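You operate a simulated robot arm through the tools that you are given. There is no shell and no other tool.

You are at the controls of a simulated robot arm. One attempt, no reset.

## Task
Swap the red jet and the green jet in the white machine.
Fine: first main dial to 0 and the steam let out through the yellow-sleeved wand till the black needle stands at 0; knob shut; rest the red jet on the slotted cover meanwhile. Set down upright: what you pick out.

It is judged by the outcome, as a careful person would: the job done as asked, and still so three seconds after it is handed in. It fails if anything else is knocked over, pushed out of place, dropped, spilled or broken. Lids that push on must go on centred and level and be pressed home; caps that screw on are set level and turned clockwise until they are tight.

## Robot
A 7-joint arm with a two-finger parallel gripper on a trunk, on a base that moves. Base frame: it is fixed to the floor where the robot stands at the start and does not move with it; the origin is under the middle of the robot, x ahead of it, y to its left, z up. Readings come in mm, rad, newtons and seconds.
It reaches about 1058 mm from its shoulder. Its first joint turns from -2.897 to 2.897 rad. Places, roughly: blue jet, green jet, red jet [-750, 3500, 750]; blue-capped knob [-300, 3200, 600]; blue-sleeved wand [-400, 3200, 500]; brass socket four [-600, 3400, 700]; coffee handle five [-750, 3500, 500]; coffee handle four [-500, 3500, 500]; coffee handle one [0, 2750, 500]; coffee handle six [-750, 3750, 500]; coffee handle three [-250, 3000, 500]; coffee handle two [-250, 3000, 500]; fill switch [-100, 2800, 600]; green-capped knob [-900, 3900, 700]; green-sleeved wand [-900, 3900, 600]; grind collar [-1200, 4000, 700]; grinder switch [-1000, 4000, 600]; main dial [-600, 3500, 700]; power switch [-100, 2800, 600]; red-capped knob [100, 2600, 600]; red-sleeved wand [0, 2600, 500]; slotted cover [-1000, 3500, 750]; slotted cover of the white machine [-900, 3400, 800]; warmer switch [-100, 2800, 600]; water knob [-500, 3400, 700]; white warmer switch [-800, 3800, 700]; yellow-sleeved wand [-500, 3300, 600]. Payload 4.4 kg.
Tool frame: the origin (TCP) lies between the finger pads and is the grasp point; the fingertips stand 23 mm ahead of it; z points along the fingers, y is the line along which they close. The gripper opens to 94 mm. The fingers are 38 mm wide and 10 mm thick; the gripper's body (54 by 96 mm) begins 39 mm behind the TCP.
Orientation is told as [roll, pitch, yaw] about the base's x, y, z axes, in that order, counted from this pose: with the fingers straight down and closing along the base's y, the tool's x points along the base's -x, its y along +y and its z along -z.

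## Interface
- The arm moves only by the tool play_rows. Its argument "rows" is a list that holds one entry, the list of rows, each a list of 6 numbers: the shift along the tool's x, y, z in mm, then the turn, a rotation vector about the tool's x, y, z in degrees. In form: [[[x, y, z, rx, ry, rz], ...]]. A call has 1 to 20 rows; each row shifts and turns the commanded pose from where the row before left it, along the tool's axes as they then stand. "grip" is the finger opening in mm, from 0 to 94, set as the call begins (left out, the last holds). Rows are played at 5 a second. More than 50 mm and 0.15 rad between two rows, or a gripper value outside its range, and nothing of the call is played. Where a pose cannot be reached the arm comes as near as it can. A force on the tool above 40 N (or 10 N above the force at the start of the call, whichever is more), or a blocked arm, ends the call early, and 0.2 s more pass. Each finger travels about 108 mm/s and halts on what it meets, pressing with about 40 N; the grip force reading is that of the motor and also rises with nothing between the fingers. The clock runs only during rows and for 0.2 s after the last one: add rows that do not move to give the fingers time. It gives the time, the measured TCP pose, the force on the tool (base axes), the opening and the grip force at its end, in the units of the frame above (readings bear some noise), with the torque about the TCP (base axes, N m) and any sound that the robot's microphone picked up, and new pictures: "pictures" is both (left out), scene, wrist or none.
- Cameras (640 x 400 px; columns grow to the right, rows downward): "scene" is now at [183.9, 205.1, 1466.4]; the picture's right is [-0.31, -0.95, 0.00], its down [-0.55, 0.18, -0.81] and it looks along [0.77, -0.25, -0.58] (base axes); focal length 270 px, centre (320, 200). "wrist" rides on the gripper at [86, 16, -75] in the tool frame; the picture's right is [-0.18, 0.98, 0.00], its down [-0.58, -0.11, -0.81] and it looks along [-0.79, -0.15, 0.59] (tool axes); focal length 243 px, centre (320, 200). There is no depth. A picture from a camera that has moved, and an enlarged one, comes with that camera's place and axes in the base frame and with its lens.
- base_move(legs): drives the robot by 1 to 6 legs, each [ahead, left, turn to the left] in mm, mm and rad, along the robot's own axes; the way and the turn of a leg run together, so that a leg with both is an arc; at most 1500 mm and 3.142 rad a leg. The arm and the cameras ride along, it lands a little off, and it stops where it bumps. It gives what a move gives, and a new picture of the scene camera.
- pan_tilt(pan, tilt): turns the head with the scene camera to pan (to the left, within 2.094 rad either way) and tilt (down, from -0.506 to 1.204), counted from straight ahead of the robot. It gives what a move gives, and a new picture of the scene camera.
- inspect(camera, box): a new picture of the part [left, top, right, bottom] of that camera's present view, enlarged. The clock stands still meanwhile.
- finish_job(): hands the job in; it is judged then, once.

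Nothing tells you exact positions but the pictures and the camera data. Unless the task says otherwise, let go and move clear before handing in.

The tools are called after "Emit:" by a JSON object that holds its "fn" and its "kwargs". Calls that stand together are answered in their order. play_rows: Moves the arm, as the interface text tells. Its arguments: {"type":"object","properties":{"rows":{"type":"array","items":{"type":"array","items":{"type":"array","items":{"type":"number"}}}},"grip":{"type":"number"},"pictures":{"type":"string","enum":["both","scene","wrist","none"]}},"required":["rows"]} The other tools are called the same way: base_move (legs) drives the base; pan_tilt (pan, tilt) turns the head that bears the scene camera; inspect (camera, box) takes an enlarged picture of a part of a camera's view; finish_job () hands the job in.

At the start:

```text
t: 0.0
tcp_pos: [628.8, -89.5, 916.5]
orientation: [0.001, 0.0, -0.001]
contact_force: [-1.4, -0.3, 0.1]
wrist_torque: [-0.02, 0.0, 0.0]
finger_gap: 94.1
grip_force: 0.0
robot x, y, heading: [1.3, 2.1, 0.0]
head pan, tilt (commanded): [-0.318, 0.623]
```

scene: 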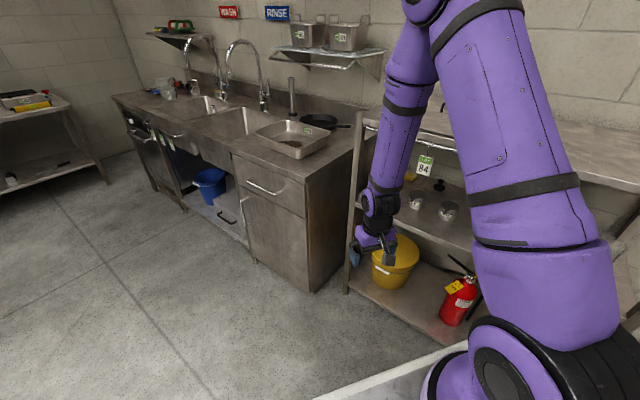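
wrist: 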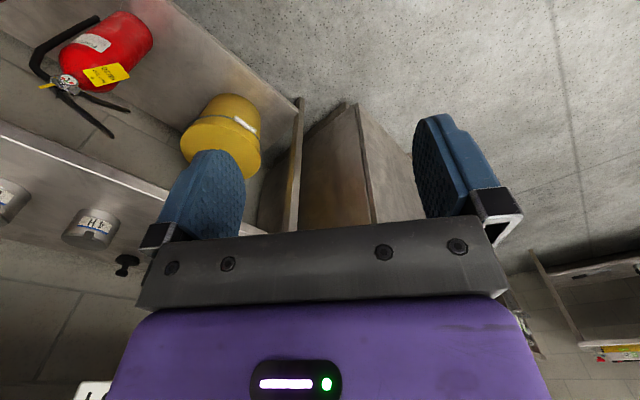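

I see a kitchen sink area ahead; the coffee machines should be to my left, about 3.4 m away. I'll turn the head left to look over there first.

Emit:
{"fn": "pan_tilt", "kwargs": {"pan": 1.7, "tilt": 0.3}}

```text
t: 1.9
tcp_pos: [628.8, -88.8, 916.1]
orientation: [-0.001, -0.001, 0.001]
contact_force: [0.2, 0.7, 0.8]
wrist_torque: [-0.01, 0.01, 0.01]
finger_gap: 94.2
grip_force: 0.1
robot x, y, heading: [-0.6, -0.3, -0.001]
head pan, tilt (commanded): [1.7, 0.3]
camera scene: at [88.7, 325.1, 1495.9], right [0.99, 0.13, 0.0], down [0.04, -0.29, -0.96], along [-0.12, 0.95, -0.3], focal length 270 px, centre (320, 200)
```

scene: 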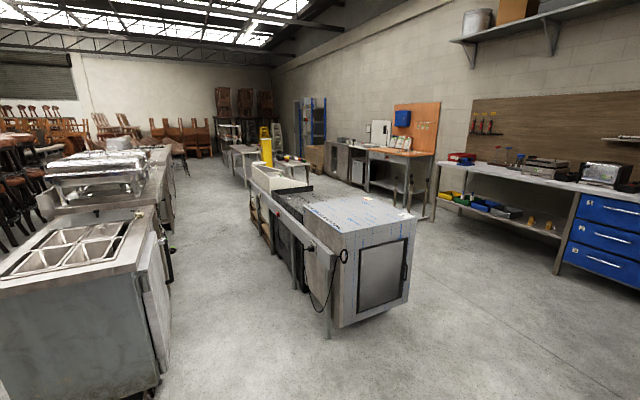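

I see a row of equipment beyond a steel cabinet; the white machine should be near the picture's centre. I'll enlarge that part.

Emit:
{"fn": "inspect", "kwargs": {"camera": "scene", "box": [220, 110, 440, 250]}}

Emit:
{"fn": "inspect", "kwargs": {"camera": "scene", "box": [0, 130, 220, 270]}}

```text
2.86 times, centred on (330, 180) of scene
camera zoom: at [88.7, 325.1, 1495.9], right [0.99, 0.13, 0.0], down [0.04, -0.29, -0.96], along [-0.12, 0.95, -0.3], focal length 770 px, centre (291, 257)
```

zoom: 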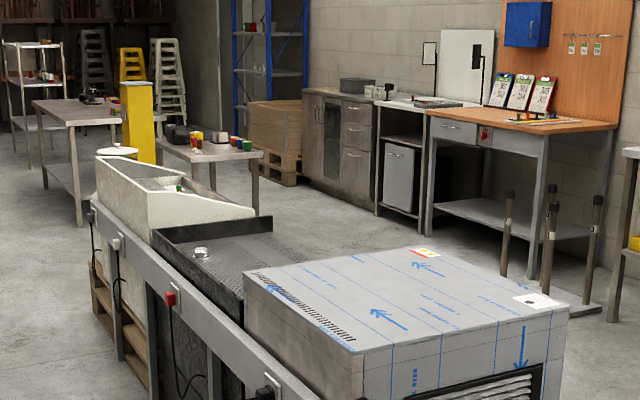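

```text
2.86 times, centred on (110, 200) of scene
camera zoom: at [88.7, 325.1, 1495.9], right [0.99, 0.13, 0.0], down [0.04, -0.29, -0.96], along [-0.12, 0.95, -0.3], focal length 770 px, centre (920, 200)
```

zoom: 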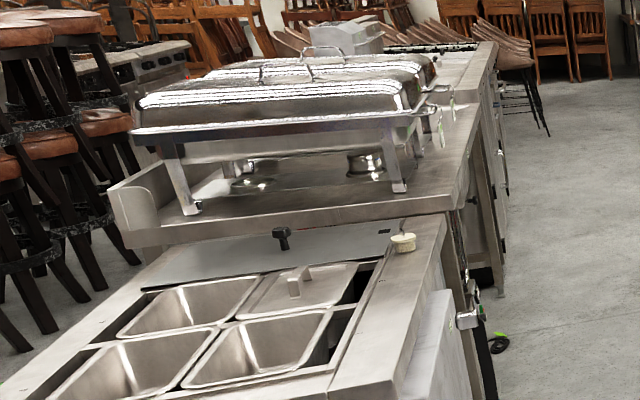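

I can see the line: the wrapped steel box nearest, a dark machine, then the white machine with its open top; their fronts face away to the right, so I must go round into the aisle. First I'll look down at my own base to learn its extent.

Emit:
{"fn": "pan_tilt", "kwargs": {"pan": 0.3, "tilt": 1.2}}

Emit:
{"fn": "pan_tilt", "kwargs": {"pan": 0.9, "tilt": 0.6}}

```text
t: 3.5
tcp_pos: [628.3, -88.7, 915.4]
orientation: [0.0, 0.0, -0.001]
contact_force: [-0.4, -1.5, -0.3]
wrist_torque: [0.0, 0.02, -0.02]
finger_gap: 94.0
grip_force: 0.1
robot x, y, heading: [-1.8, -0.5, -0.0]
head pan, tilt (commanded): [0.3, 1.201]
camera scene: at [154.1, 249.1, 1423.8], right [0.3, -0.96, 0.0], down [-0.89, -0.28, -0.36], along [0.35, 0.11, -0.93], focal length 270 px, centre (320, 200)
```

scene: 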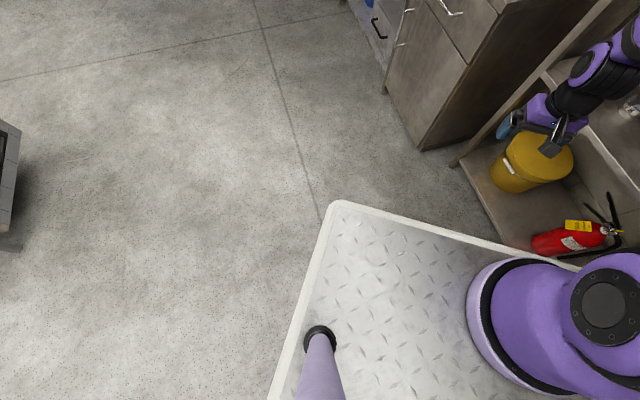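

```text
t: 4.5
tcp_pos: [628.3, -88.7, 915.4]
orientation: [-0.001, -0.001, 0.0]
contact_force: [0.0, -0.1, 0.0]
wrist_torque: [0.0, 0.0, 0.03]
finger_gap: 93.9
grip_force: 0.1
robot x, y, heading: [0.5, 1.1, -0.004]
head pan, tilt (commanded): [0.901, 0.6]
camera scene: at [155.6, 301.7, 1468.3], right [0.78, -0.62, 0.0], down [-0.35, -0.44, -0.82], along [0.51, 0.65, -0.57], focal length 270 px, centre (320, 200)
```

scene: 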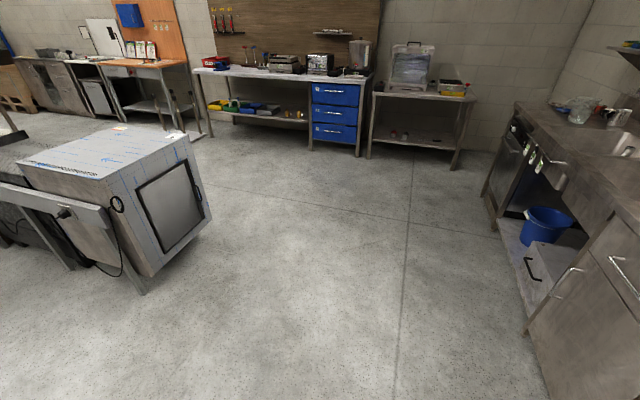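

The aisle between the machine line and the workbench is about 1.6 m wide. I'll lift and draw in the hand, then turn left and drive round the near end of the steel box.

Emit:
{"fn": "play_rows", "kwargs": {"rows": [[[20, 0, -40, 0, 0, 0], [20, 0, -40, 0, 0, 0], [20, 0, -40, 0, 0, 0], [20, 0, -40, 0, 0, 0], [20, 0, -40, 0, 0, 0]]], "pictures": "none"}}

Emit:
{"fn": "base_move", "kwargs": {"legs": [[0, 0, 1.03], [1350, 0, 0], [1300, 0, 0]]}}

```text
t: 5.7
tcp_pos: [532.7, -89.2, 1118.7]
orientation: [-0.001, 0.005, 0.002]
contact_force: [0.3, 0.0, -1.1]
wrist_torque: [-0.01, 0.04, 0.0]
finger_gap: 93.7
grip_force: 0.1
out of reach, approached as far as the arm can: row 5
robot x, y, heading: [-0.5, -0.6, -0.003]
head pan, tilt (commanded): [0.901, 0.6]
```

```text
t: 21.0
tcp_pos: [1654.6, 2676.7, 1118.0]
orientation: [0.0, 0.002, 1.052]
contact_force: [0.0, 0.1, -0.3]
wrist_torque: [-0.02, 0.03, 0.03]
finger_gap: 94.2
grip_force: 0.0
robot x, y, heading: [1314.0, 2258.4, 1.053]
head pan, tilt (commanded): [0.901, 0.6]
camera scene: at [1126.4, 2541.6, 1468.4], right [0.93, 0.37, 0.0], down [0.21, -0.52, -0.83], along [-0.31, 0.77, -0.56], focal length 270 px, centre (320, 200)
```

scene: 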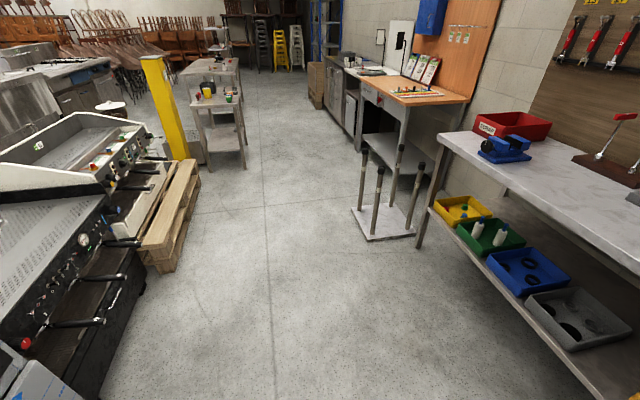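

I'm at the aisle's near end; the white machine with its front of dials and handles is on the left, on a pallet. I'll look closer.

Emit:
{"fn": "inspect", "kwargs": {"camera": "scene", "box": [0, 90, 220, 230]}}

Emit:
{"fn": "inspect", "kwargs": {"camera": "scene", "box": [140, 30, 440, 250]}}

```text
2.86 times, centred on (110, 160) of scene
camera zoom: at [1126.4, 2541.6, 1468.4], right [0.93, 0.37, 0.0], down [0.21, -0.52, -0.83], along [-0.31, 0.77, -0.56], focal length 770 px, centre (920, 314)
```

zoom: 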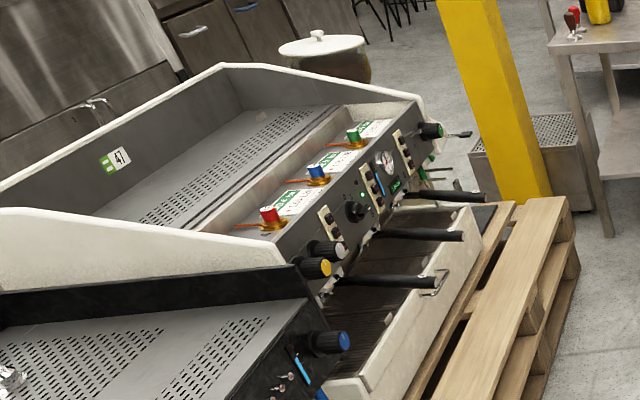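

```text
1.82 times, centred on (290, 140) of scene
camera zoom: at [1126.4, 2541.6, 1468.4], right [0.93, 0.37, 0.0], down [0.21, -0.52, -0.83], along [-0.31, 0.77, -0.56], focal length 490 px, centre (374, 309)
```

zoom: 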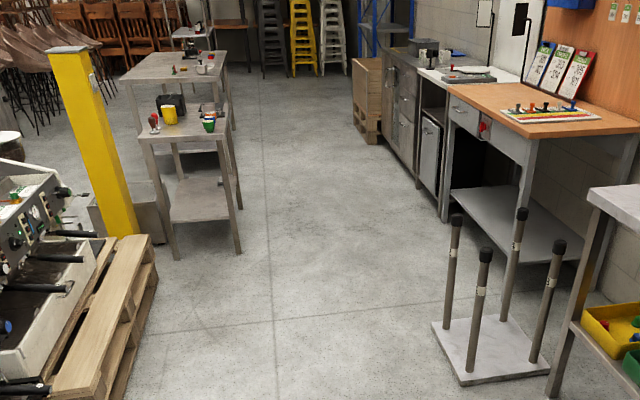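

The white machine holds three jets in line (red nearest, blue, green), a main dial, gauge and knobs on the front. I'll drive along the aisle until abreast of it.

Emit:
{"fn": "base_move", "kwargs": {"legs": [[0, 0, 1.05], [1000, 70, 0], [970, 70, 0]]}}

Emit:
{"fn": "pan_tilt", "kwargs": {"pan": 1.57, "tilt": 0.75}}

```text
t: 33.5
tcp_pos: [13.2, 4394.8, 1118.1]
orientation: [0.0, 0.001, 2.096]
contact_force: [-0.7, -0.3, 0.2]
wrist_torque: [-0.02, -0.02, -0.04]
finger_gap: 94.0
grip_force: 0.3
robot x, y, heading: [199.9, 3888.1, 2.094]
head pan, tilt (commanded): [0.901, 0.6]
camera scene: at [-137.9, 3868.0, 1468.4], right [0.14, 0.99, 0.0], down [0.56, -0.08, -0.83], along [-0.82, 0.12, -0.56], focal length 270 px, centre (320, 200)
```

scene: 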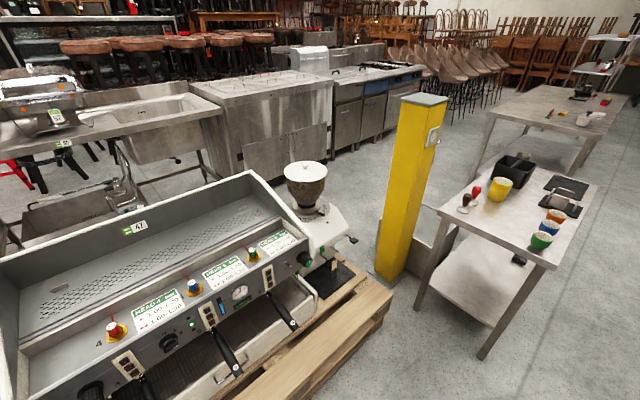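

```text
t: 34.6
tcp_pos: [11.8, 4394.6, 1117.7]
orientation: [-0.001, 0.001, 2.096]
contact_force: [0.3, -0.7, 0.4]
wrist_torque: [0.0, -0.03, -0.02]
finger_gap: 94.2
grip_force: 0.0
robot x, y, heading: [201.6, 3889.4, 2.098]
head pan, tilt (commanded): [1.571, 0.75]
camera scene: at [-122.1, 3813.7, 1455.6], right [-0.5, 0.87, 0.0], down [0.59, 0.34, -0.73], along [-0.63, -0.37, -0.68], focal length 270 px, centre (320, 200)
```

scene: 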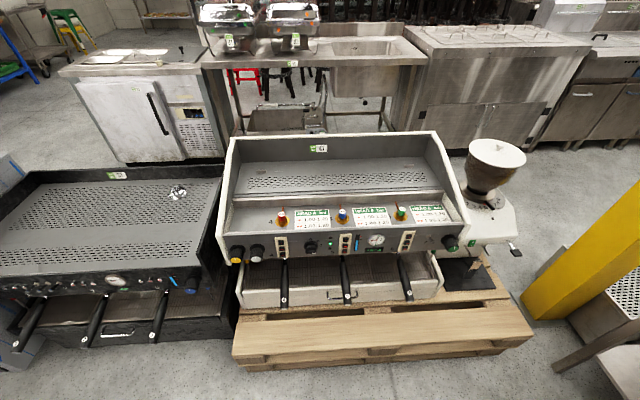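

Now I face the white machine with the camera: red, blue, green jets on the ledge, slotted cover above, dial, gauge, knobs in front. I'll enlarge to read details.

Emit:
{"fn": "inspect", "kwargs": {"camera": "scene", "box": [215, 190, 345, 270]}}

Emit:
{"fn": "inspect", "kwargs": {"camera": "scene", "box": [335, 190, 475, 276]}}

```text
4.92 times, centred on (280, 230) of scene
camera zoom: at [-122.1, 3813.7, 1455.6], right [-0.5, 0.87, 0.0], down [0.59, 0.34, -0.73], along [-0.63, -0.37, -0.68], focal length 1327 px, centre (517, 52)
```

zoom: 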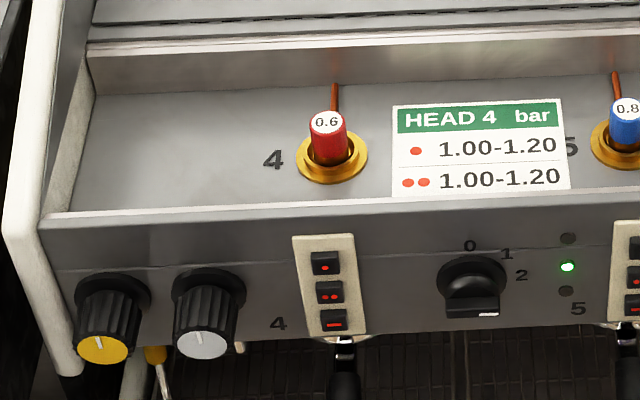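

```text
4.57 times, centred on (405, 233) of scene
camera zoom: at [-122.1, 3813.7, 1455.6], right [-0.5, 0.87, 0.0], down [0.59, 0.34, -0.73], along [-0.63, -0.37, -0.68], focal length 1232 px, centre (-69, 49)
```

zoom: 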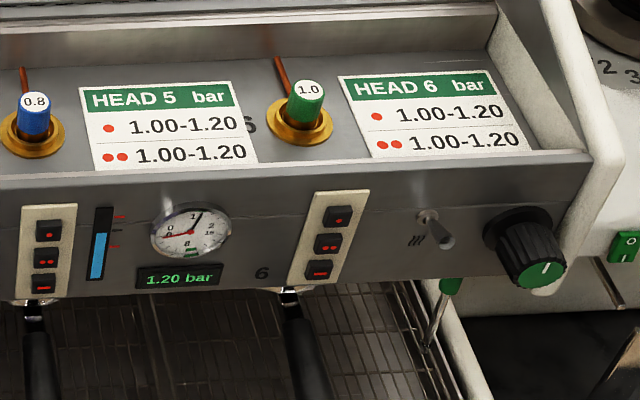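

Jets measured: red ≈(-615,3365,765), blue ≈(-736,3545), green ≈(-851,3723); the machine faces about 33°. I'll turn left to face it squarely, looking along.

Emit:
{"fn": "base_move", "kwargs": {"legs": [[0, 0, 1.62]]}}

Emit:
{"fn": "pan_tilt", "kwargs": {"pan": -0.1, "tilt": 0.8}}

```text
t: 39.0
tcp_pos: [-286.2, 3658.7, 1118.8]
orientation: [-0.002, 0.001, -2.534]
contact_force: [0.1, -0.4, 0.2]
wrist_torque: [0.01, 0.02, 0.02]
finger_gap: 94.2
grip_force: 0.0
robot x, y, heading: [201.8, 3887.8, -2.532]
head pan, tilt (commanded): [1.571, 0.75]
camera scene: at [302.7, 3568.5, 1455.5], right [-0.82, -0.57, 0.0], down [-0.39, 0.56, -0.73], along [0.42, -0.6, -0.68], focal length 270 px, centre (320, 200)
```

scene: 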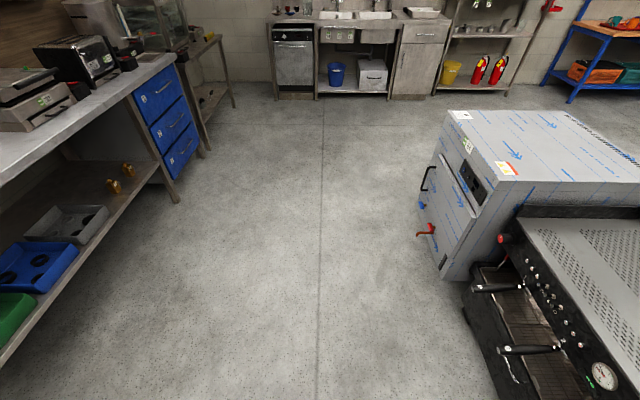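

```text
t: 40.7
tcp_pos: [-284.2, 3658.3, 1117.8]
orientation: [-0.001, 0.002, -2.532]
contact_force: [0.2, -0.3, 0.1]
wrist_torque: [-0.03, 0.0, 0.03]
finger_gap: 93.8
grip_force: 0.0
robot x, y, heading: [203.8, 3887.6, -2.529]
head pan, tilt (commanded): [-0.099, 0.799]
camera scene: at [184.9, 3597.2, 1451.5], right [-0.49, 0.87, 0.0], down [0.63, 0.35, -0.7], along [-0.61, -0.34, -0.72], focal length 270 px, centre (320, 200)
```

scene: 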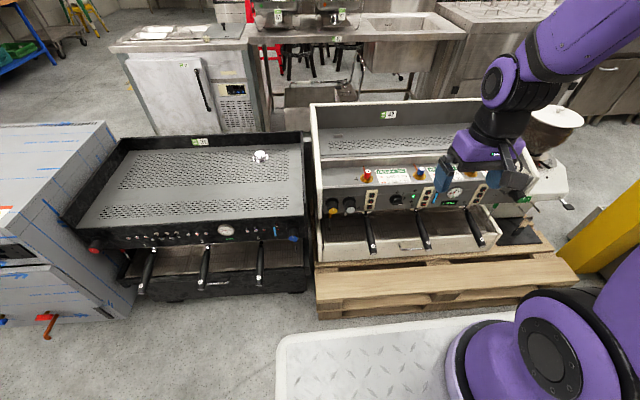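

The heading is right. The shoulder sits about 245 mm ahead of my centre; I'll shift right about 105 mm and ahead 130 mm so that everything on the white machine is in reach, keeping clear of the pallet.

Emit:
{"fn": "base_move", "kwargs": {"legs": [[130, -105, -0.02]]}}

Emit:
{"fn": "inspect", "kwargs": {"camera": "scene", "box": [260, 80, 500, 230]}}

```text
t: 42.2
tcp_pos: [-456.8, 3687.8, 1118.4]
orientation: [0.001, 0.001, -2.556]
contact_force: [0.8, -1.2, -0.3]
wrist_torque: [0.01, 0.01, 0.01]
finger_gap: 93.9
grip_force: 0.1
robot x, y, heading: [38.2, 3907.2, -2.553]
head pan, tilt (commanded): [-0.099, 0.799]
camera scene: at [11.9, 3616.0, 1451.5], right [-0.47, 0.88, 0.0], down [0.63, 0.33, -0.7], along [-0.62, -0.33, -0.72], focal length 270 px, centre (320, 200)
```

scene: 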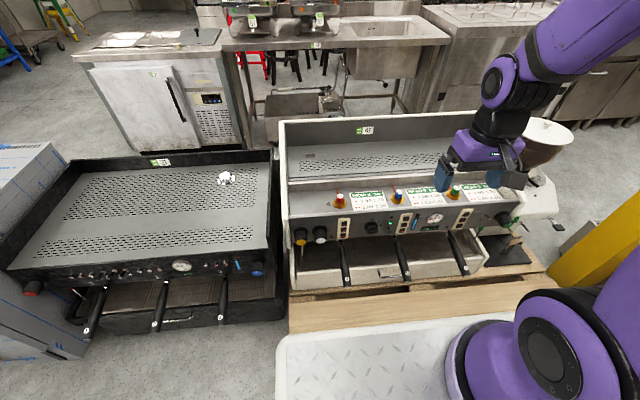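

```text
2.67 times, centred on (380, 155) of scene
camera zoom: at [11.9, 3616.0, 1451.5], right [-0.47, 0.88, 0.0], down [0.63, 0.33, -0.7], along [-0.62, -0.33, -0.72], focal length 719 px, centre (160, 320)
```

zoom: 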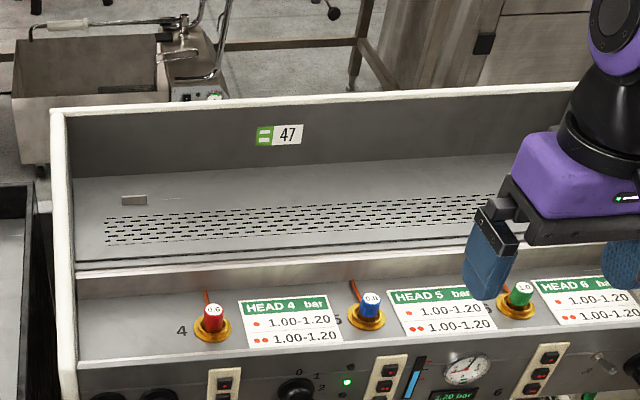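

The robot is in front of the machine. I'll bring the hand to the left and lower to look at the panel with the wrist camera.

Emit:
{"fn": "play_rows", "kwargs": {"rows": [[[0, 30, 34, 0, 0, 0], [0, 30, 34, 0, 0, 0], [0, 30, 34, 0, 0, 0], [0, 30, 34, 0, 0, 0], [0, 30, 34, 0, 0, 0], [0, 30, 34, 0, 0, 0], [0, 0, 0, 0, 0, 0]]]}}

```text
t: 43.8
tcp_pos: [-371.9, 3524.8, 920.7]
orientation: [0.0, 0.001, -2.557]
contact_force: [-0.3, 0.0, 0.5]
wrist_torque: [0.0, 0.02, 0.01]
finger_gap: 94.3
grip_force: 0.1
out of reach, approached as far as the arm can: row 1, 2
robot x, y, heading: [35.5, 3908.0, -2.556]
head pan, tilt (commanded): [-0.099, 0.799]
camera scene: at [12.0, 3616.1, 1451.5], right [-0.47, 0.88, 0.0], down [0.63, 0.33, -0.7], along [-0.62, -0.33, -0.72], focal length 270 px, centre (320, 200)
camera wrist: at [-290.3, 3559.6, 995.3], right [0.39, -0.92, 0.0], down [-0.55, -0.23, 0.81], along [-0.74, -0.31, -0.59], focal length 243 px, centre (320, 200)
```

scene: 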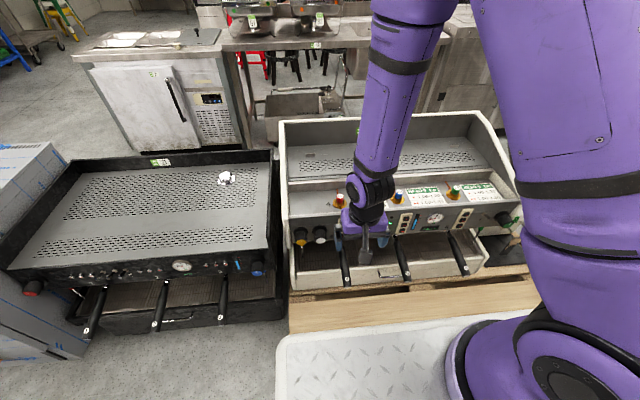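
wrist: 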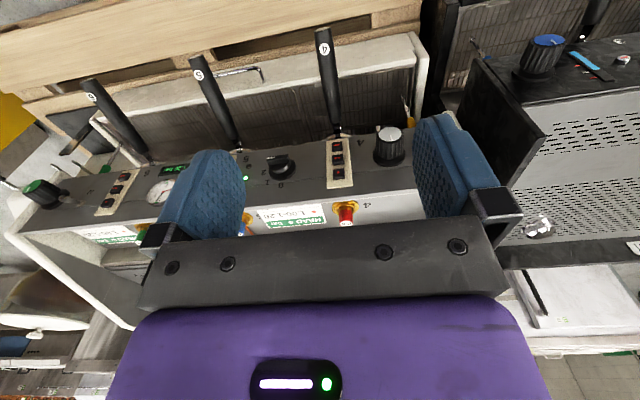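

I can see the panel upside down in the wrist view. I'll enlarge the dial, gauge and knobs to read them.

Emit:
{"fn": "inspect", "kwargs": {"camera": "wrist", "box": [240, 120, 420, 232]}}

Emit:
{"fn": "inspect", "kwargs": {"camera": "wrist", "box": [100, 150, 220, 225]}}

Emit:
{"fn": "inspect", "kwargs": {"camera": "scene", "box": [280, 180, 420, 268]}}

```text
3.56 times, centred on (330, 176) of wrist
camera zoom: at [-290.3, 3559.6, 995.3], right [0.39, -0.92, 0.0], down [-0.55, -0.23, 0.81], along [-0.74, -0.31, -0.59], focal length 863 px, centre (284, 285)
```

zoom: 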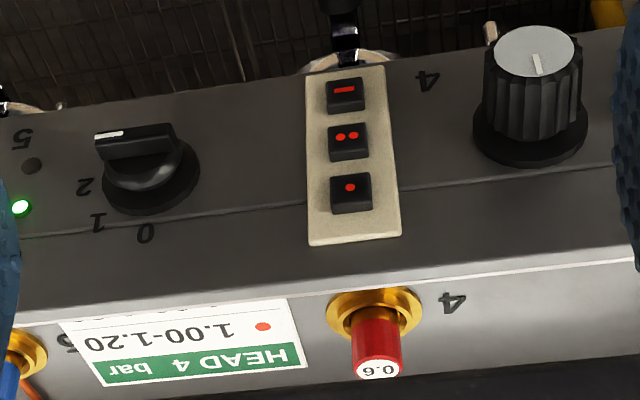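

```text
5.33 times, centred on (160, 188) of wrist
camera zoom: at [-290.3, 3559.6, 995.3], right [0.39, -0.92, 0.0], down [-0.55, -0.23, 0.81], along [-0.74, -0.31, -0.59], focal length 1294 px, centre (1173, 267)
```

zoom: 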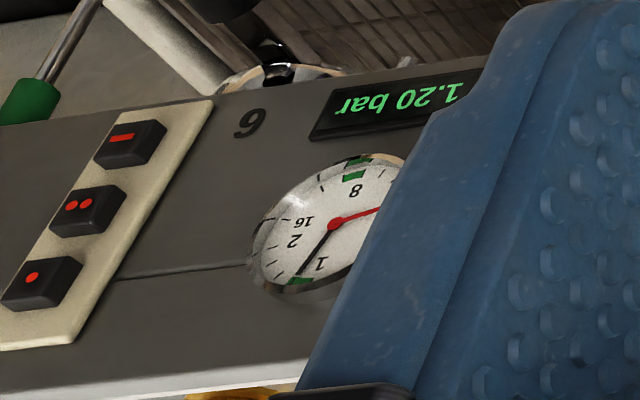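

```text
4.55 times, centred on (350, 224) of scene
camera zoom: at [12.0, 3616.1, 1451.5], right [-0.47, 0.88, 0.0], down [0.63, 0.33, -0.7], along [-0.62, -0.33, -0.72], focal length 1225 px, centre (184, 91)
```

zoom: 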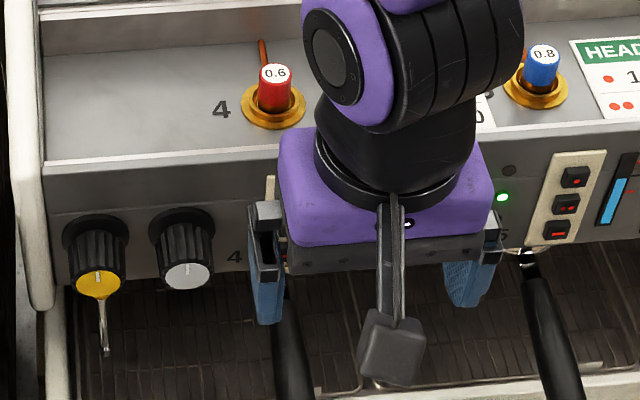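

The dial is at 2 with 0 straight up (90° anticlockwise away); the yellow-capped knob is the leftmost. I'll bring the hand nearer and tilt it 45° so that the wrist camera looks at the panel level.

Emit:
{"fn": "play_rows", "kwargs": {"rows": [[[-15, 0, 40, 0, 0, 0], [-15, 0, 40, 0, 0, 0], [-15, 0, 40, 0, 0, 0], [0, 0, 0, 0, -7.5, 0], [0, 0, 0, 0, -7.5, 0], [0, 0, 0, 0, -7.5, 0], [0, 0, 0, 0, -7.5, 0], [0, 0, 0, 0, -7.5, 0], [0, 0, 0, 0, -7.5, 0], [0, 0, 0, 0, 0, 0]]]}}

```text
t: 46.0
tcp_pos: [-411.2, 3499.5, 802.7]
orientation: [0.001, -0.788, -2.554]
contact_force: [-0.4, 0.5, -1.2]
wrist_torque: [0.0, 0.01, 0.0]
finger_gap: 94.2
grip_force: 0.0
robot x, y, heading: [35.0, 3911.7, -2.557]
head pan, tilt (commanded): [-0.099, 0.799]
camera scene: at [11.9, 3616.0, 1451.5], right [-0.47, 0.88, 0.0], down [0.63, 0.33, -0.7], along [-0.62, -0.33, -0.72], focal length 270 px, centre (320, 200)
camera wrist: at [-306.3, 3550.0, 793.2], right [0.43, -0.89, 0.13], down [0.07, 0.18, 0.98], along [-0.9, -0.42, 0.14], focal length 243 px, centre (320, 200)
```

scene: 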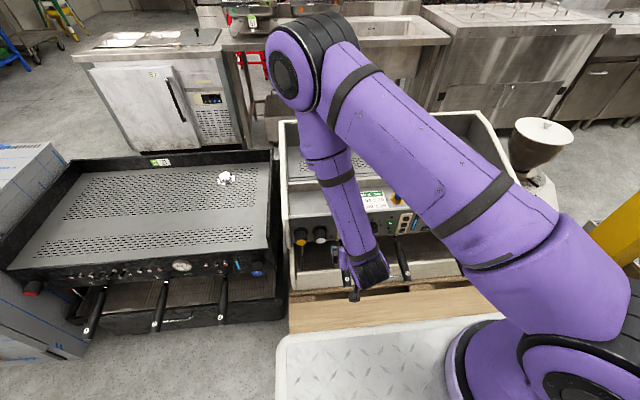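
wrist: 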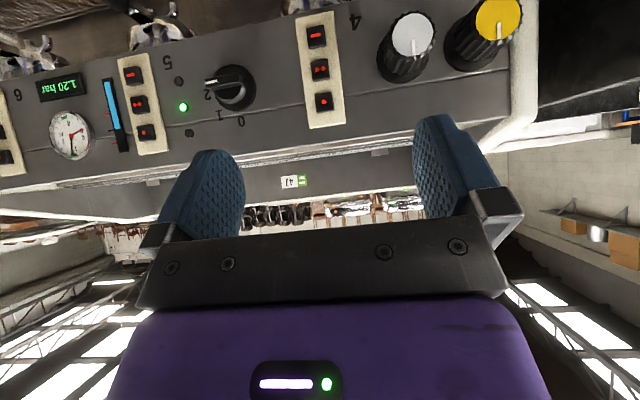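

The wrist camera now sees the panel level (upside down): dial on 2, gauge, and both left knobs. I'll enlarge for exact pixel places.

Emit:
{"fn": "inspect", "kwargs": {"camera": "wrist", "box": [170, 30, 350, 142]}}

Emit:
{"fn": "inspect", "kwargs": {"camera": "wrist", "box": [360, 0, 540, 112]}}

Emit:
{"fn": "inspect", "kwargs": {"camera": "wrist", "box": [20, 60, 180, 160]}}

```text
3.56 times, centred on (260, 86) of wrist
camera zoom: at [-306.3, 3550.0, 793.2], right [0.43, -0.89, 0.13], down [0.07, 0.18, 0.98], along [-0.9, -0.42, 0.14], focal length 863 px, centre (533, 605)
```

zoom: 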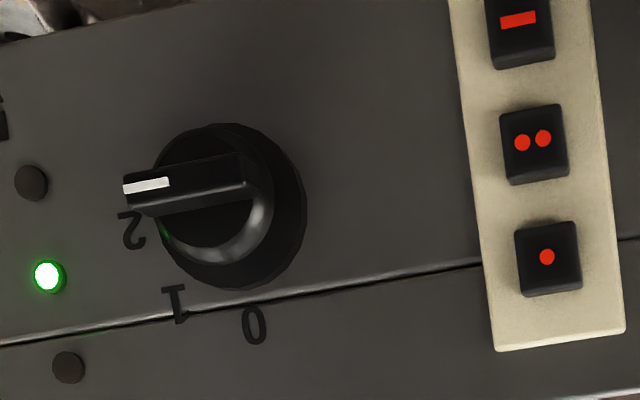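

```text
3.56 times, centred on (450, 56) of wrist
camera zoom: at [-306.3, 3550.0, 793.2], right [0.43, -0.89, 0.13], down [0.07, 0.18, 0.98], along [-0.9, -0.42, 0.14], focal length 863 px, centre (-142, 712)
```

zoom: 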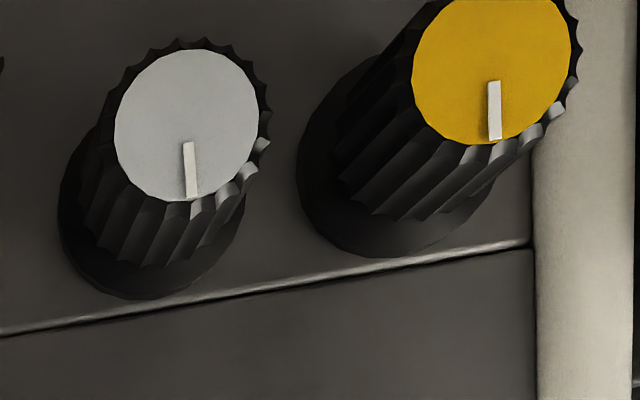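

```text
4.00 times, centred on (100, 110) of wrist
camera zoom: at [-306.3, 3550.0, 793.2], right [0.43, -0.89, 0.13], down [0.07, 0.18, 0.98], along [-0.9, -0.42, 0.14], focal length 970 px, centre (1200, 560)
```

zoom: 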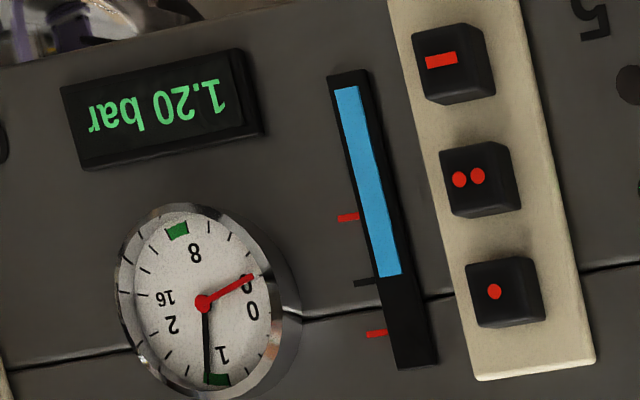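

The panel face is vertical at about b=1418 in my machine-local frame, the dial centre near a=3254, z=693, its bar horizontal on "2". I'll move in front of the dial and pitch the hand fully horizontal.

Emit:
{"fn": "play_rows", "kwargs": {"rows": [[[6.7, -22.3, 24.4, 0, 0, 0], [6.7, -22.3, 24.4, 0, 0, 0], [6.7, -22.3, 24.4, 0, 0, 0], [6.7, -22.3, 24.4, 0, 0, 0], [6.7, -22.3, 24.4, 0, 0, 0], [0, 0, 0, 0, -7.475, 0], [0, 0, 0, 0, -7.475, 0], [0, 0, 0, 0, -7.475, 0], [0, 0, 0, 0, -7.475, 0], [0, 0, 0, 0, -7.475, 0], [0, 0, 0, 0, -7.475, 0], [0, 0, 0, 0, 0, 0]]]}}

```text
t: 48.6
tcp_pos: [-525.4, 3558.5, 691.9]
orientation: [0.045, -1.568, -2.601]
contact_force: [-0.1, -0.2, -1.6]
wrist_torque: [0.0, -0.01, -0.02]
finger_gap: 94.0
grip_force: 0.0
robot x, y, heading: [39.0, 3908.0, -2.557]
head pan, tilt (commanded): [-0.099, 0.799]
camera scene: at [11.8, 3616.0, 1451.5], right [-0.47, 0.88, 0.0], down [0.63, 0.33, -0.7], along [-0.62, -0.33, -0.72], focal length 270 px, centre (320, 200)
camera wrist: at [-453.1, 3587.0, 605.4], right [0.54, -0.82, 0.18], down [0.61, 0.54, 0.58], along [-0.58, -0.2, 0.79], focal length 243 px, centre (320, 200)
```

scene: 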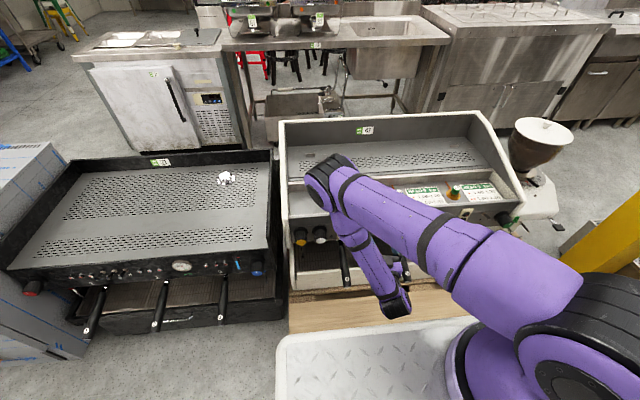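
wrist: 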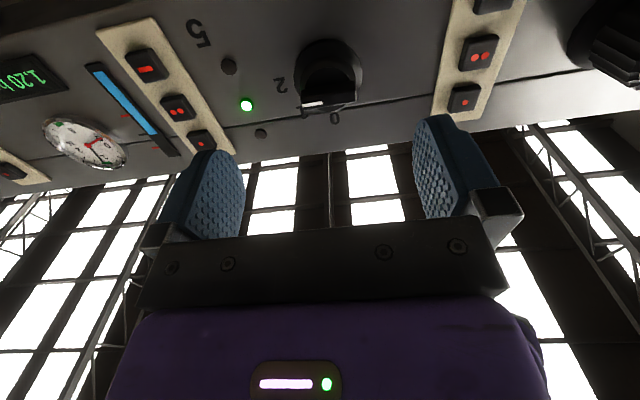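

The hand now points straight at the dial. I'll roll it +90° so the fingers close above and below the horizontal bar.

Emit:
{"fn": "play_rows", "kwargs": {"rows": [[[0, 0, 0, 0, 0, 8.18], [0, 0, 0, 0, 0, 8.18], [0, 0, 0, 0, 0, 8.18], [0, 0, 0, 0, 0, 8.18], [0, 0, 0, 0, 0, 8.18], [0, 0, 0, 0, 0, 8.18], [0, 0, 0, 0, 0, 8.18], [0, 0, 0, 0, 0, 8.18], [0, 0, 0, 0, 0, 8.18], [0, 0, 0, 0, 0, 8.18], [0, 0, 0, 0, 0, 8.2], [0, 0, 0, 0, 0, 0]]]}}

```text
t: 51.2
tcp_pos: [-523.2, 3557.8, 690.5]
orientation: [1.566, 0.002, 2.159]
contact_force: [-0.2, -0.1, 0.1]
wrist_torque: [-0.01, -0.02, -0.01]
finger_gap: 93.9
grip_force: 0.0
robot x, y, heading: [35.4, 3909.1, -2.561]
head pan, tilt (commanded): [-0.099, 0.799]
camera scene: at [11.9, 3616.0, 1451.5], right [-0.47, 0.88, 0.0], down [0.63, 0.33, -0.7], along [-0.62, -0.33, -0.72], focal length 270 px, centre (320, 200)
camera wrist: at [-414.0, 3528.1, 708.0], right [-0.11, 0.15, 0.98], down [0.35, 0.93, -0.11], along [-0.93, 0.33, -0.15], focal length 243 px, centre (320, 200)
```

scene: 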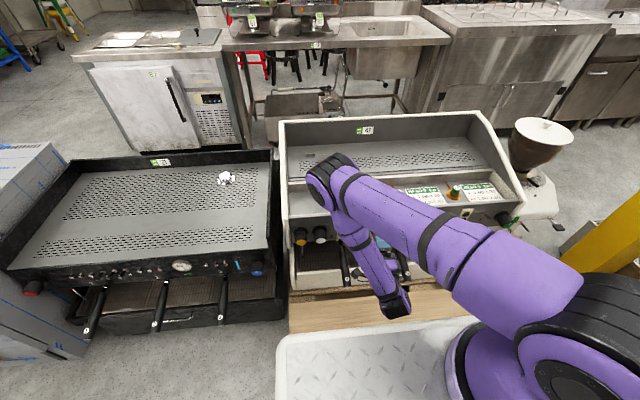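
wrist: 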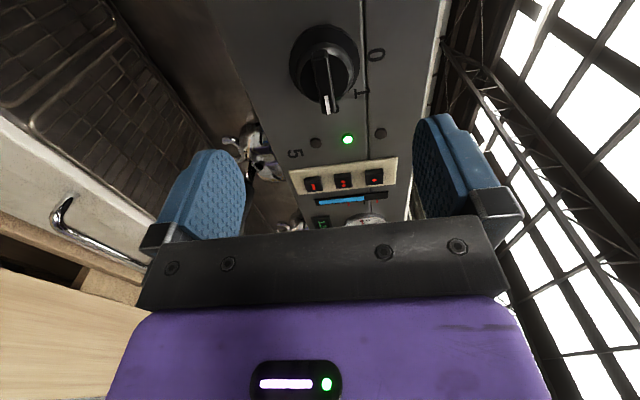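

The bar and fingers are nearly lined up. I'll zoom the wrist view to check centring before closing in.

Emit:
{"fn": "inspect", "kwargs": {"camera": "wrist", "box": [240, 0, 400, 100]}}

```text
4.00 times, centred on (320, 50) of wrist
camera zoom: at [-414.0, 3528.1, 708.0], right [-0.11, 0.15, 0.98], down [0.35, 0.93, -0.11], along [-0.93, 0.33, -0.15], focal length 970 px, centre (320, 800)
```

zoom: 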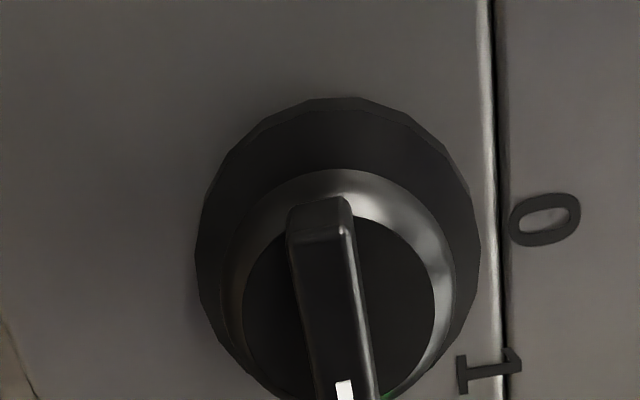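

The bar sits about 4 mm above the hand's axis; its front is near b≈1447. I'll raise 4 mm, advance 68 mm with the fingers part-open, then look.

Emit:
{"fn": "play_rows", "kwargs": {"rows": [[[0, 4, 10, 0, 0, 0], [0, 0, 20, 0, 0, 0], [0, 0, 20, 0, 0, 0], [0, 0, 10, 0, 0, 0], [0, 0, 8, 0, 0, 0], [0, 0, 0, 0, 0, 0]]], "grip": 50}}

```text
t: 52.6
tcp_pos: [-581.8, 3519.9, 694.6]
orientation: [1.565, 0.0, 2.155]
contact_force: [0.1, -1.1, 0.0]
wrist_torque: [0.01, 0.01, -0.01]
finger_gap: 50.1
grip_force: 0.0
robot x, y, heading: [31.8, 3906.0, -2.554]
head pan, tilt (commanded): [-0.099, 0.799]
camera scene: at [11.9, 3616.0, 1451.5], right [-0.47, 0.88, 0.0], down [0.63, 0.33, -0.7], along [-0.62, -0.33, -0.72], focal length 270 px, centre (320, 200)
camera wrist: at [-471.6, 3489.8, 711.0], right [-0.11, 0.15, 0.98], down [0.35, 0.93, -0.1], along [-0.93, 0.33, -0.15], focal length 243 px, centre (320, 200)
```

scene: 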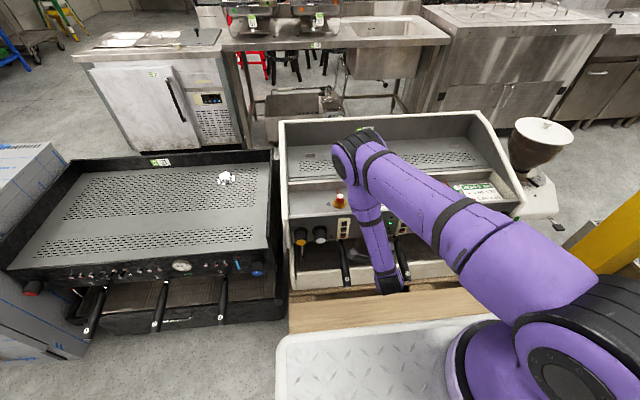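
wrist: 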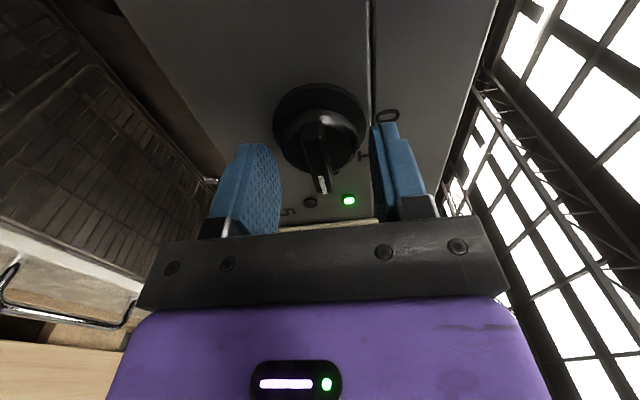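

Emit:
{"fn": "inspect", "kwargs": {"camera": "wrist", "box": [240, 80, 440, 230]}}

```text
2.67 times, centred on (340, 155) of wrist
camera zoom: at [-471.6, 3489.8, 711.0], right [-0.11, 0.15, 0.98], down [0.35, 0.93, -0.1], along [-0.93, 0.33, -0.15], focal length 647 px, centre (267, 320)
```

zoom: 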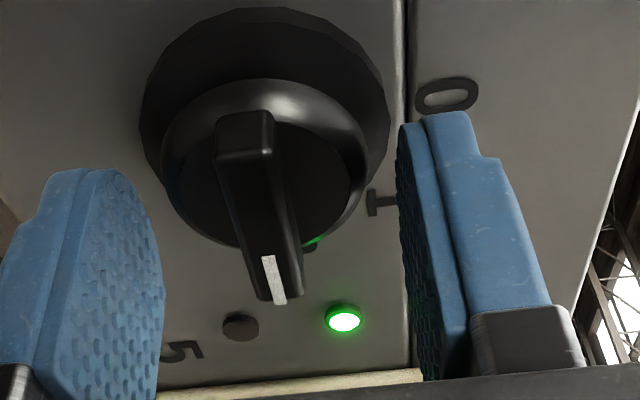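

The fingers straddle the bar with about 14 mm overlap. I'll centre by 1.5 mm and close on it.

Emit:
{"fn": "play_rows", "kwargs": {"rows": [[[0, -1.5, 0, 0, 0, 0], [0, 0, 0, 0, 0, 0], [0, 0, 0, 0, 0, 0], [0, 0, 0, 0, 0, 0]]], "grip": 2, "pictures": "wrist"}}

```text
t: 53.6
tcp_pos: [-581.6, 3519.5, 694.5]
orientation: [1.571, 0.001, 2.157]
contact_force: [6.2, -5.6, 33.2]
wrist_torque: [-0.56, 0.74, 0.54]
finger_gap: 37.9
grip_force: 44.7
robot x, y, heading: [34.9, 3906.1, -2.549]
head pan, tilt (commanded): [-0.099, 0.799]
camera wrist: at [-471.4, 3489.9, 711.0], right [-0.1, 0.15, 0.98], down [0.35, 0.93, -0.11], along [-0.93, 0.33, -0.15], focal length 243 px, centre (320, 200)
```

wrist: 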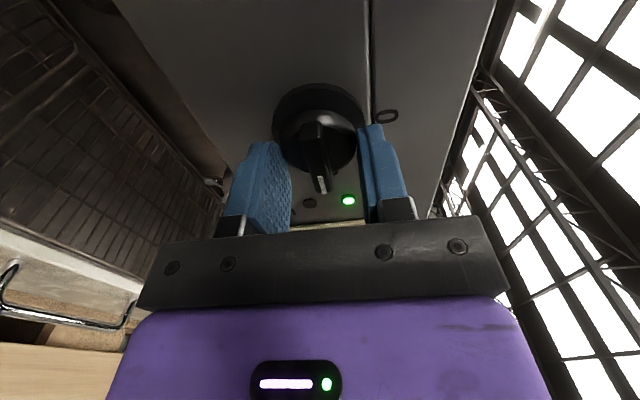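

The fingertips closed on the round boss (38 mm) instead of the bar. I'll open, back off 5 mm, and grip the bar itself.

Emit:
{"fn": "play_rows", "kwargs": {"rows": [[[0, 0, 0, 0, 0, 0], [0, 0, 0, 0, 0, 0], [0, 0, -5.5, 0, 0, 0], [0, 0, 0, 0, 0, 0]]], "grip": 50, "pictures": "none"}}

Emit:
{"fn": "play_rows", "kwargs": {"rows": [[[0, 0, 0, 0, 0, 0], [0, 0, 0, 0, 0, 0], [0, 0, 0, 0, 0, 0], [0, 0, 0, 0, 0, 0]]], "grip": 2, "pictures": "wrist"}}

```text
t: 54.6
tcp_pos: [-576.7, 3524.1, 692.2]
orientation: [1.566, 0.0, 2.157]
contact_force: [0.6, 0.3, -0.5]
wrist_torque: [-0.01, 0.02, -0.03]
finger_gap: 50.1
grip_force: 0.0
robot x, y, heading: [37.1, 3906.1, -2.563]
head pan, tilt (commanded): [-0.099, 0.799]
```

```text
t: 55.7
tcp_pos: [-578.3, 3522.4, 693.7]
orientation: [1.57, -0.002, 2.159]
contact_force: [8.6, 5.4, 15.1]
wrist_torque: [-0.31, 0.33, 0.07]
finger_gap: 37.4
grip_force: 45.9
robot x, y, heading: [35.0, 3906.6, -2.557]
head pan, tilt (commanded): [-0.099, 0.799]
stopped in row 4: the force on the tool passed its limit at 41 N (the readings are from after the stop); the commanded pose is now the measured one
camera wrist: at [-466.6, 3493.3, 710.8], right [-0.1, 0.15, 0.98], down [0.35, 0.93, -0.11], along [-0.93, 0.33, -0.15], focal length 243 px, centre (320, 200)
```

wrist: 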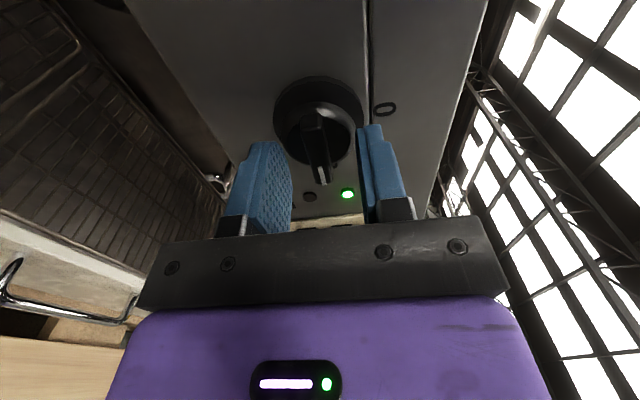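

The boss itself fills the grip at this depth, and it sits slightly higher than the hand. I'll re-centre upward, grip the boss firmly, and try a small anticlockwise turn.

Emit:
{"fn": "play_rows", "kwargs": {"rows": [[[0, 0, 0, 0, 0, 0], [0, 0, 0, 0, 0, 0], [0, 2.5, 4, 0, 0, 0], [0, 0, 0, 0, 0, 0]]], "grip": 48, "pictures": "none"}}

Emit:
{"fn": "play_rows", "kwargs": {"rows": [[[0, 0, 0, 0, 0, 0], [0, 0, 0, 0, 0, 0], [0, 0, 0, 0, 0, 0], [0, 0, 0, 0, 0, 0]]], "grip": 2, "pictures": "none"}}

```text
t: 56.7
tcp_pos: [-581.1, 3520.3, 697.0]
orientation: [1.569, 0.001, 2.156]
contact_force: [-0.3, 0.4, -0.6]
wrist_torque: [-0.02, -0.02, 0.02]
finger_gap: 48.0
grip_force: 0.0
robot x, y, heading: [37.9, 3908.4, -2.557]
head pan, tilt (commanded): [-0.099, 0.799]
```

```text
t: 57.8
tcp_pos: [-581.0, 3520.2, 695.3]
orientation: [1.562, 0.001, 2.155]
contact_force: [-9.1, -7.0, -16.4]
wrist_torque: [0.26, -0.24, 0.14]
finger_gap: 37.8
grip_force: 45.1
robot x, y, heading: [36.0, 3906.0, -2.556]
head pan, tilt (commanded): [-0.099, 0.799]
stopped in row 4: the force on the tool passed its limit at 41 N (the readings are from after the stop); the commanded pose is now the measured one
```

Now the centre is known: about z=694.5. Still gripping, I'll ease down 0.8 mm and turn 10° anticlockwise.

Emit:
{"fn": "play_rows", "kwargs": {"rows": [[[0, -0.8, 0, 0, 0, 0], [0, 0, 0, 0, 0, -3.3], [0, 0, 0, 0, 0, -3.3], [0, 0, 0, 0, 0, -3.4], [0, 0, 0, 0, 0, 0]]], "pictures": "wrist"}}

Emit:
{"fn": "inspect", "kwargs": {"camera": "wrist", "box": [240, 80, 440, 230]}}

```text
t: 59.0
tcp_pos: [-580.7, 3520.6, 696.2]
orientation: [1.568, -0.175, 2.154]
contact_force: [-18.9, -7.5, 5.7]
wrist_torque: [-0.11, 0.06, -0.25]
finger_gap: 37.9
grip_force: 44.8
robot x, y, heading: [37.6, 3908.1, -2.553]
head pan, tilt (commanded): [-0.099, 0.799]
camera wrist: at [-469.7, 3489.1, 696.7], right [-0.01, 0.01, 1.0], down [0.35, 0.94, 0.0], along [-0.94, 0.35, -0.01], focal length 243 px, centre (320, 200)
```

wrist: 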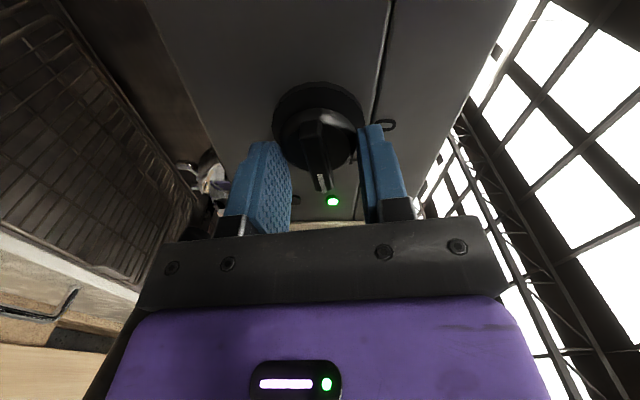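

```text
2.67 times, centred on (340, 155) of wrist
camera zoom: at [-469.7, 3489.1, 696.7], right [-0.01, 0.01, 1.0], down [0.35, 0.94, 0.0], along [-0.94, 0.35, -0.01], focal length 647 px, centre (267, 320)
```

zoom: 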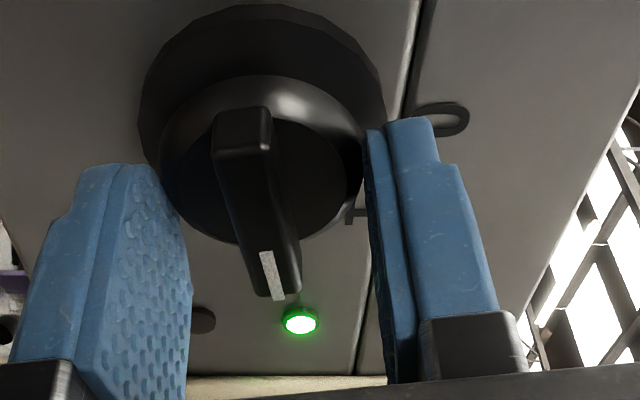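

The dial turned along with the hand. I'll continue anticlockwise.

Emit:
{"fn": "play_rows", "kwargs": {"rows": [[[0, 0, 0, 0, 0, -5], [0, 0, 0, 0, 0, -5], [0, 0, 0, 0, 0, -5], [0, 0, 0, 0, 0, -5], [0, 0, 0, 0, 0, -5], [0, 0, 0, 0, 0, -5], [0, 0, 0, 0, 0, -5], [0, 0, 0, 0, 0, 0]]], "pictures": "wrist"}}

Emit:
{"fn": "inspect", "kwargs": {"camera": "wrist", "box": [240, 80, 440, 230]}}

```text
t: 60.0
tcp_pos: [-580.9, 3520.2, 697.6]
orientation: [1.573, -0.524, 2.156]
contact_force: [3.6, 4.4, 5.1]
wrist_torque: [-0.12, 0.14, -0.11]
finger_gap: 37.7
grip_force: 45.3
robot x, y, heading: [37.1, 3907.7, -2.556]
head pan, tilt (commanded): [-0.099, 0.799]
stopped in row 5: the force on the tool passed its limit at 42 N (the readings are from after the stop); the commanded pose is now the measured one
camera wrist: at [-472.0, 3493.1, 667.7], right [0.19, -0.28, 0.94], down [0.36, 0.91, 0.2], along [-0.91, 0.31, 0.27], focal length 243 px, centre (320, 200)
```

wrist: 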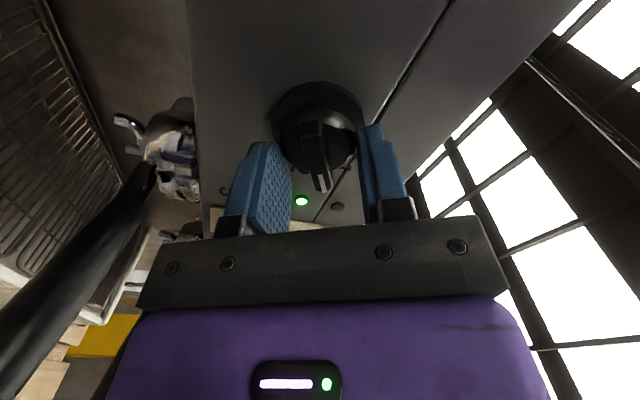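

```text
2.67 times, centred on (340, 155) of wrist
camera zoom: at [-472.0, 3493.1, 667.7], right [0.19, -0.28, 0.94], down [0.36, 0.91, 0.2], along [-0.91, 0.31, 0.27], focal length 647 px, centre (267, 320)
```

zoom: 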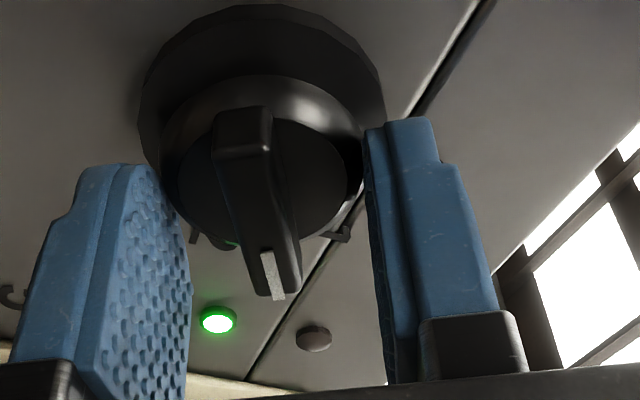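

The dial follows; it's turned 30°. The dial's axis seems about 5 mm left of my tool axis, so I'll turn about that axis instead.

Emit:
{"fn": "play_rows", "kwargs": {"rows": [[[0.02, 0.44, 0, 0, 0, -5], [0.02, 0.44, 0, 0, 0, -5], [0.02, 0.44, 0, 0, 0, -5], [0.02, 0.44, 0, 0, 0, -5], [0.02, 0.44, 0, 0, 0, -5], [0.02, 0.44, 0, 0, 0, -5], [0, 0, 0, 0, 0, 0]]], "pictures": "wrist"}}

Emit:
{"fn": "inspect", "kwargs": {"camera": "wrist", "box": [240, 80, 440, 230]}}

```text
t: 61.6
tcp_pos: [-580.1, 3519.7, 699.3]
orientation: [1.575, -1.05, 2.157]
contact_force: [4.3, 8.6, 15.8]
wrist_torque: [-0.48, 0.66, -0.35]
finger_gap: 37.9
grip_force: 45.1
robot x, y, heading: [36.5, 3905.0, -2.556]
head pan, tilt (commanded): [-0.099, 0.799]
camera wrist: at [-485.5, 3513.1, 631.7], right [0.42, -0.63, 0.65], down [0.46, 0.77, 0.45], along [-0.78, 0.11, 0.61], focal length 243 px, centre (320, 200)
```

wrist: 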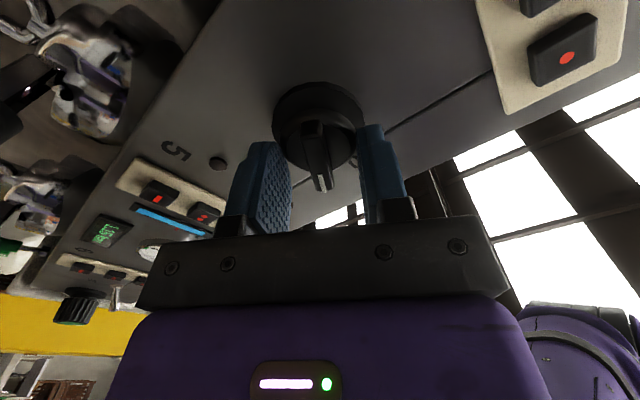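

```text
2.67 times, centred on (340, 155) of wrist
camera zoom: at [-485.5, 3513.1, 631.7], right [0.42, -0.63, 0.65], down [0.46, 0.77, 0.45], along [-0.78, 0.11, 0.61], focal length 647 px, centre (267, 320)
```

zoom: 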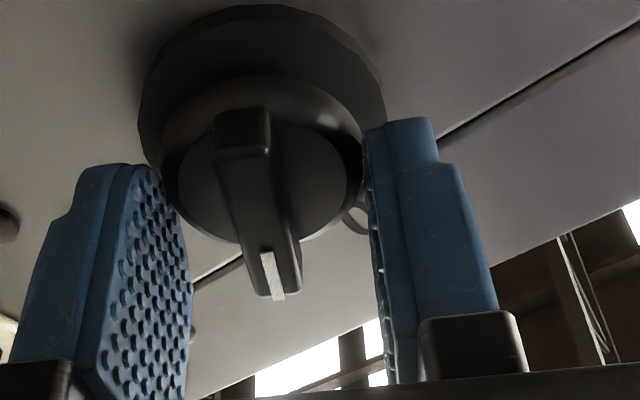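

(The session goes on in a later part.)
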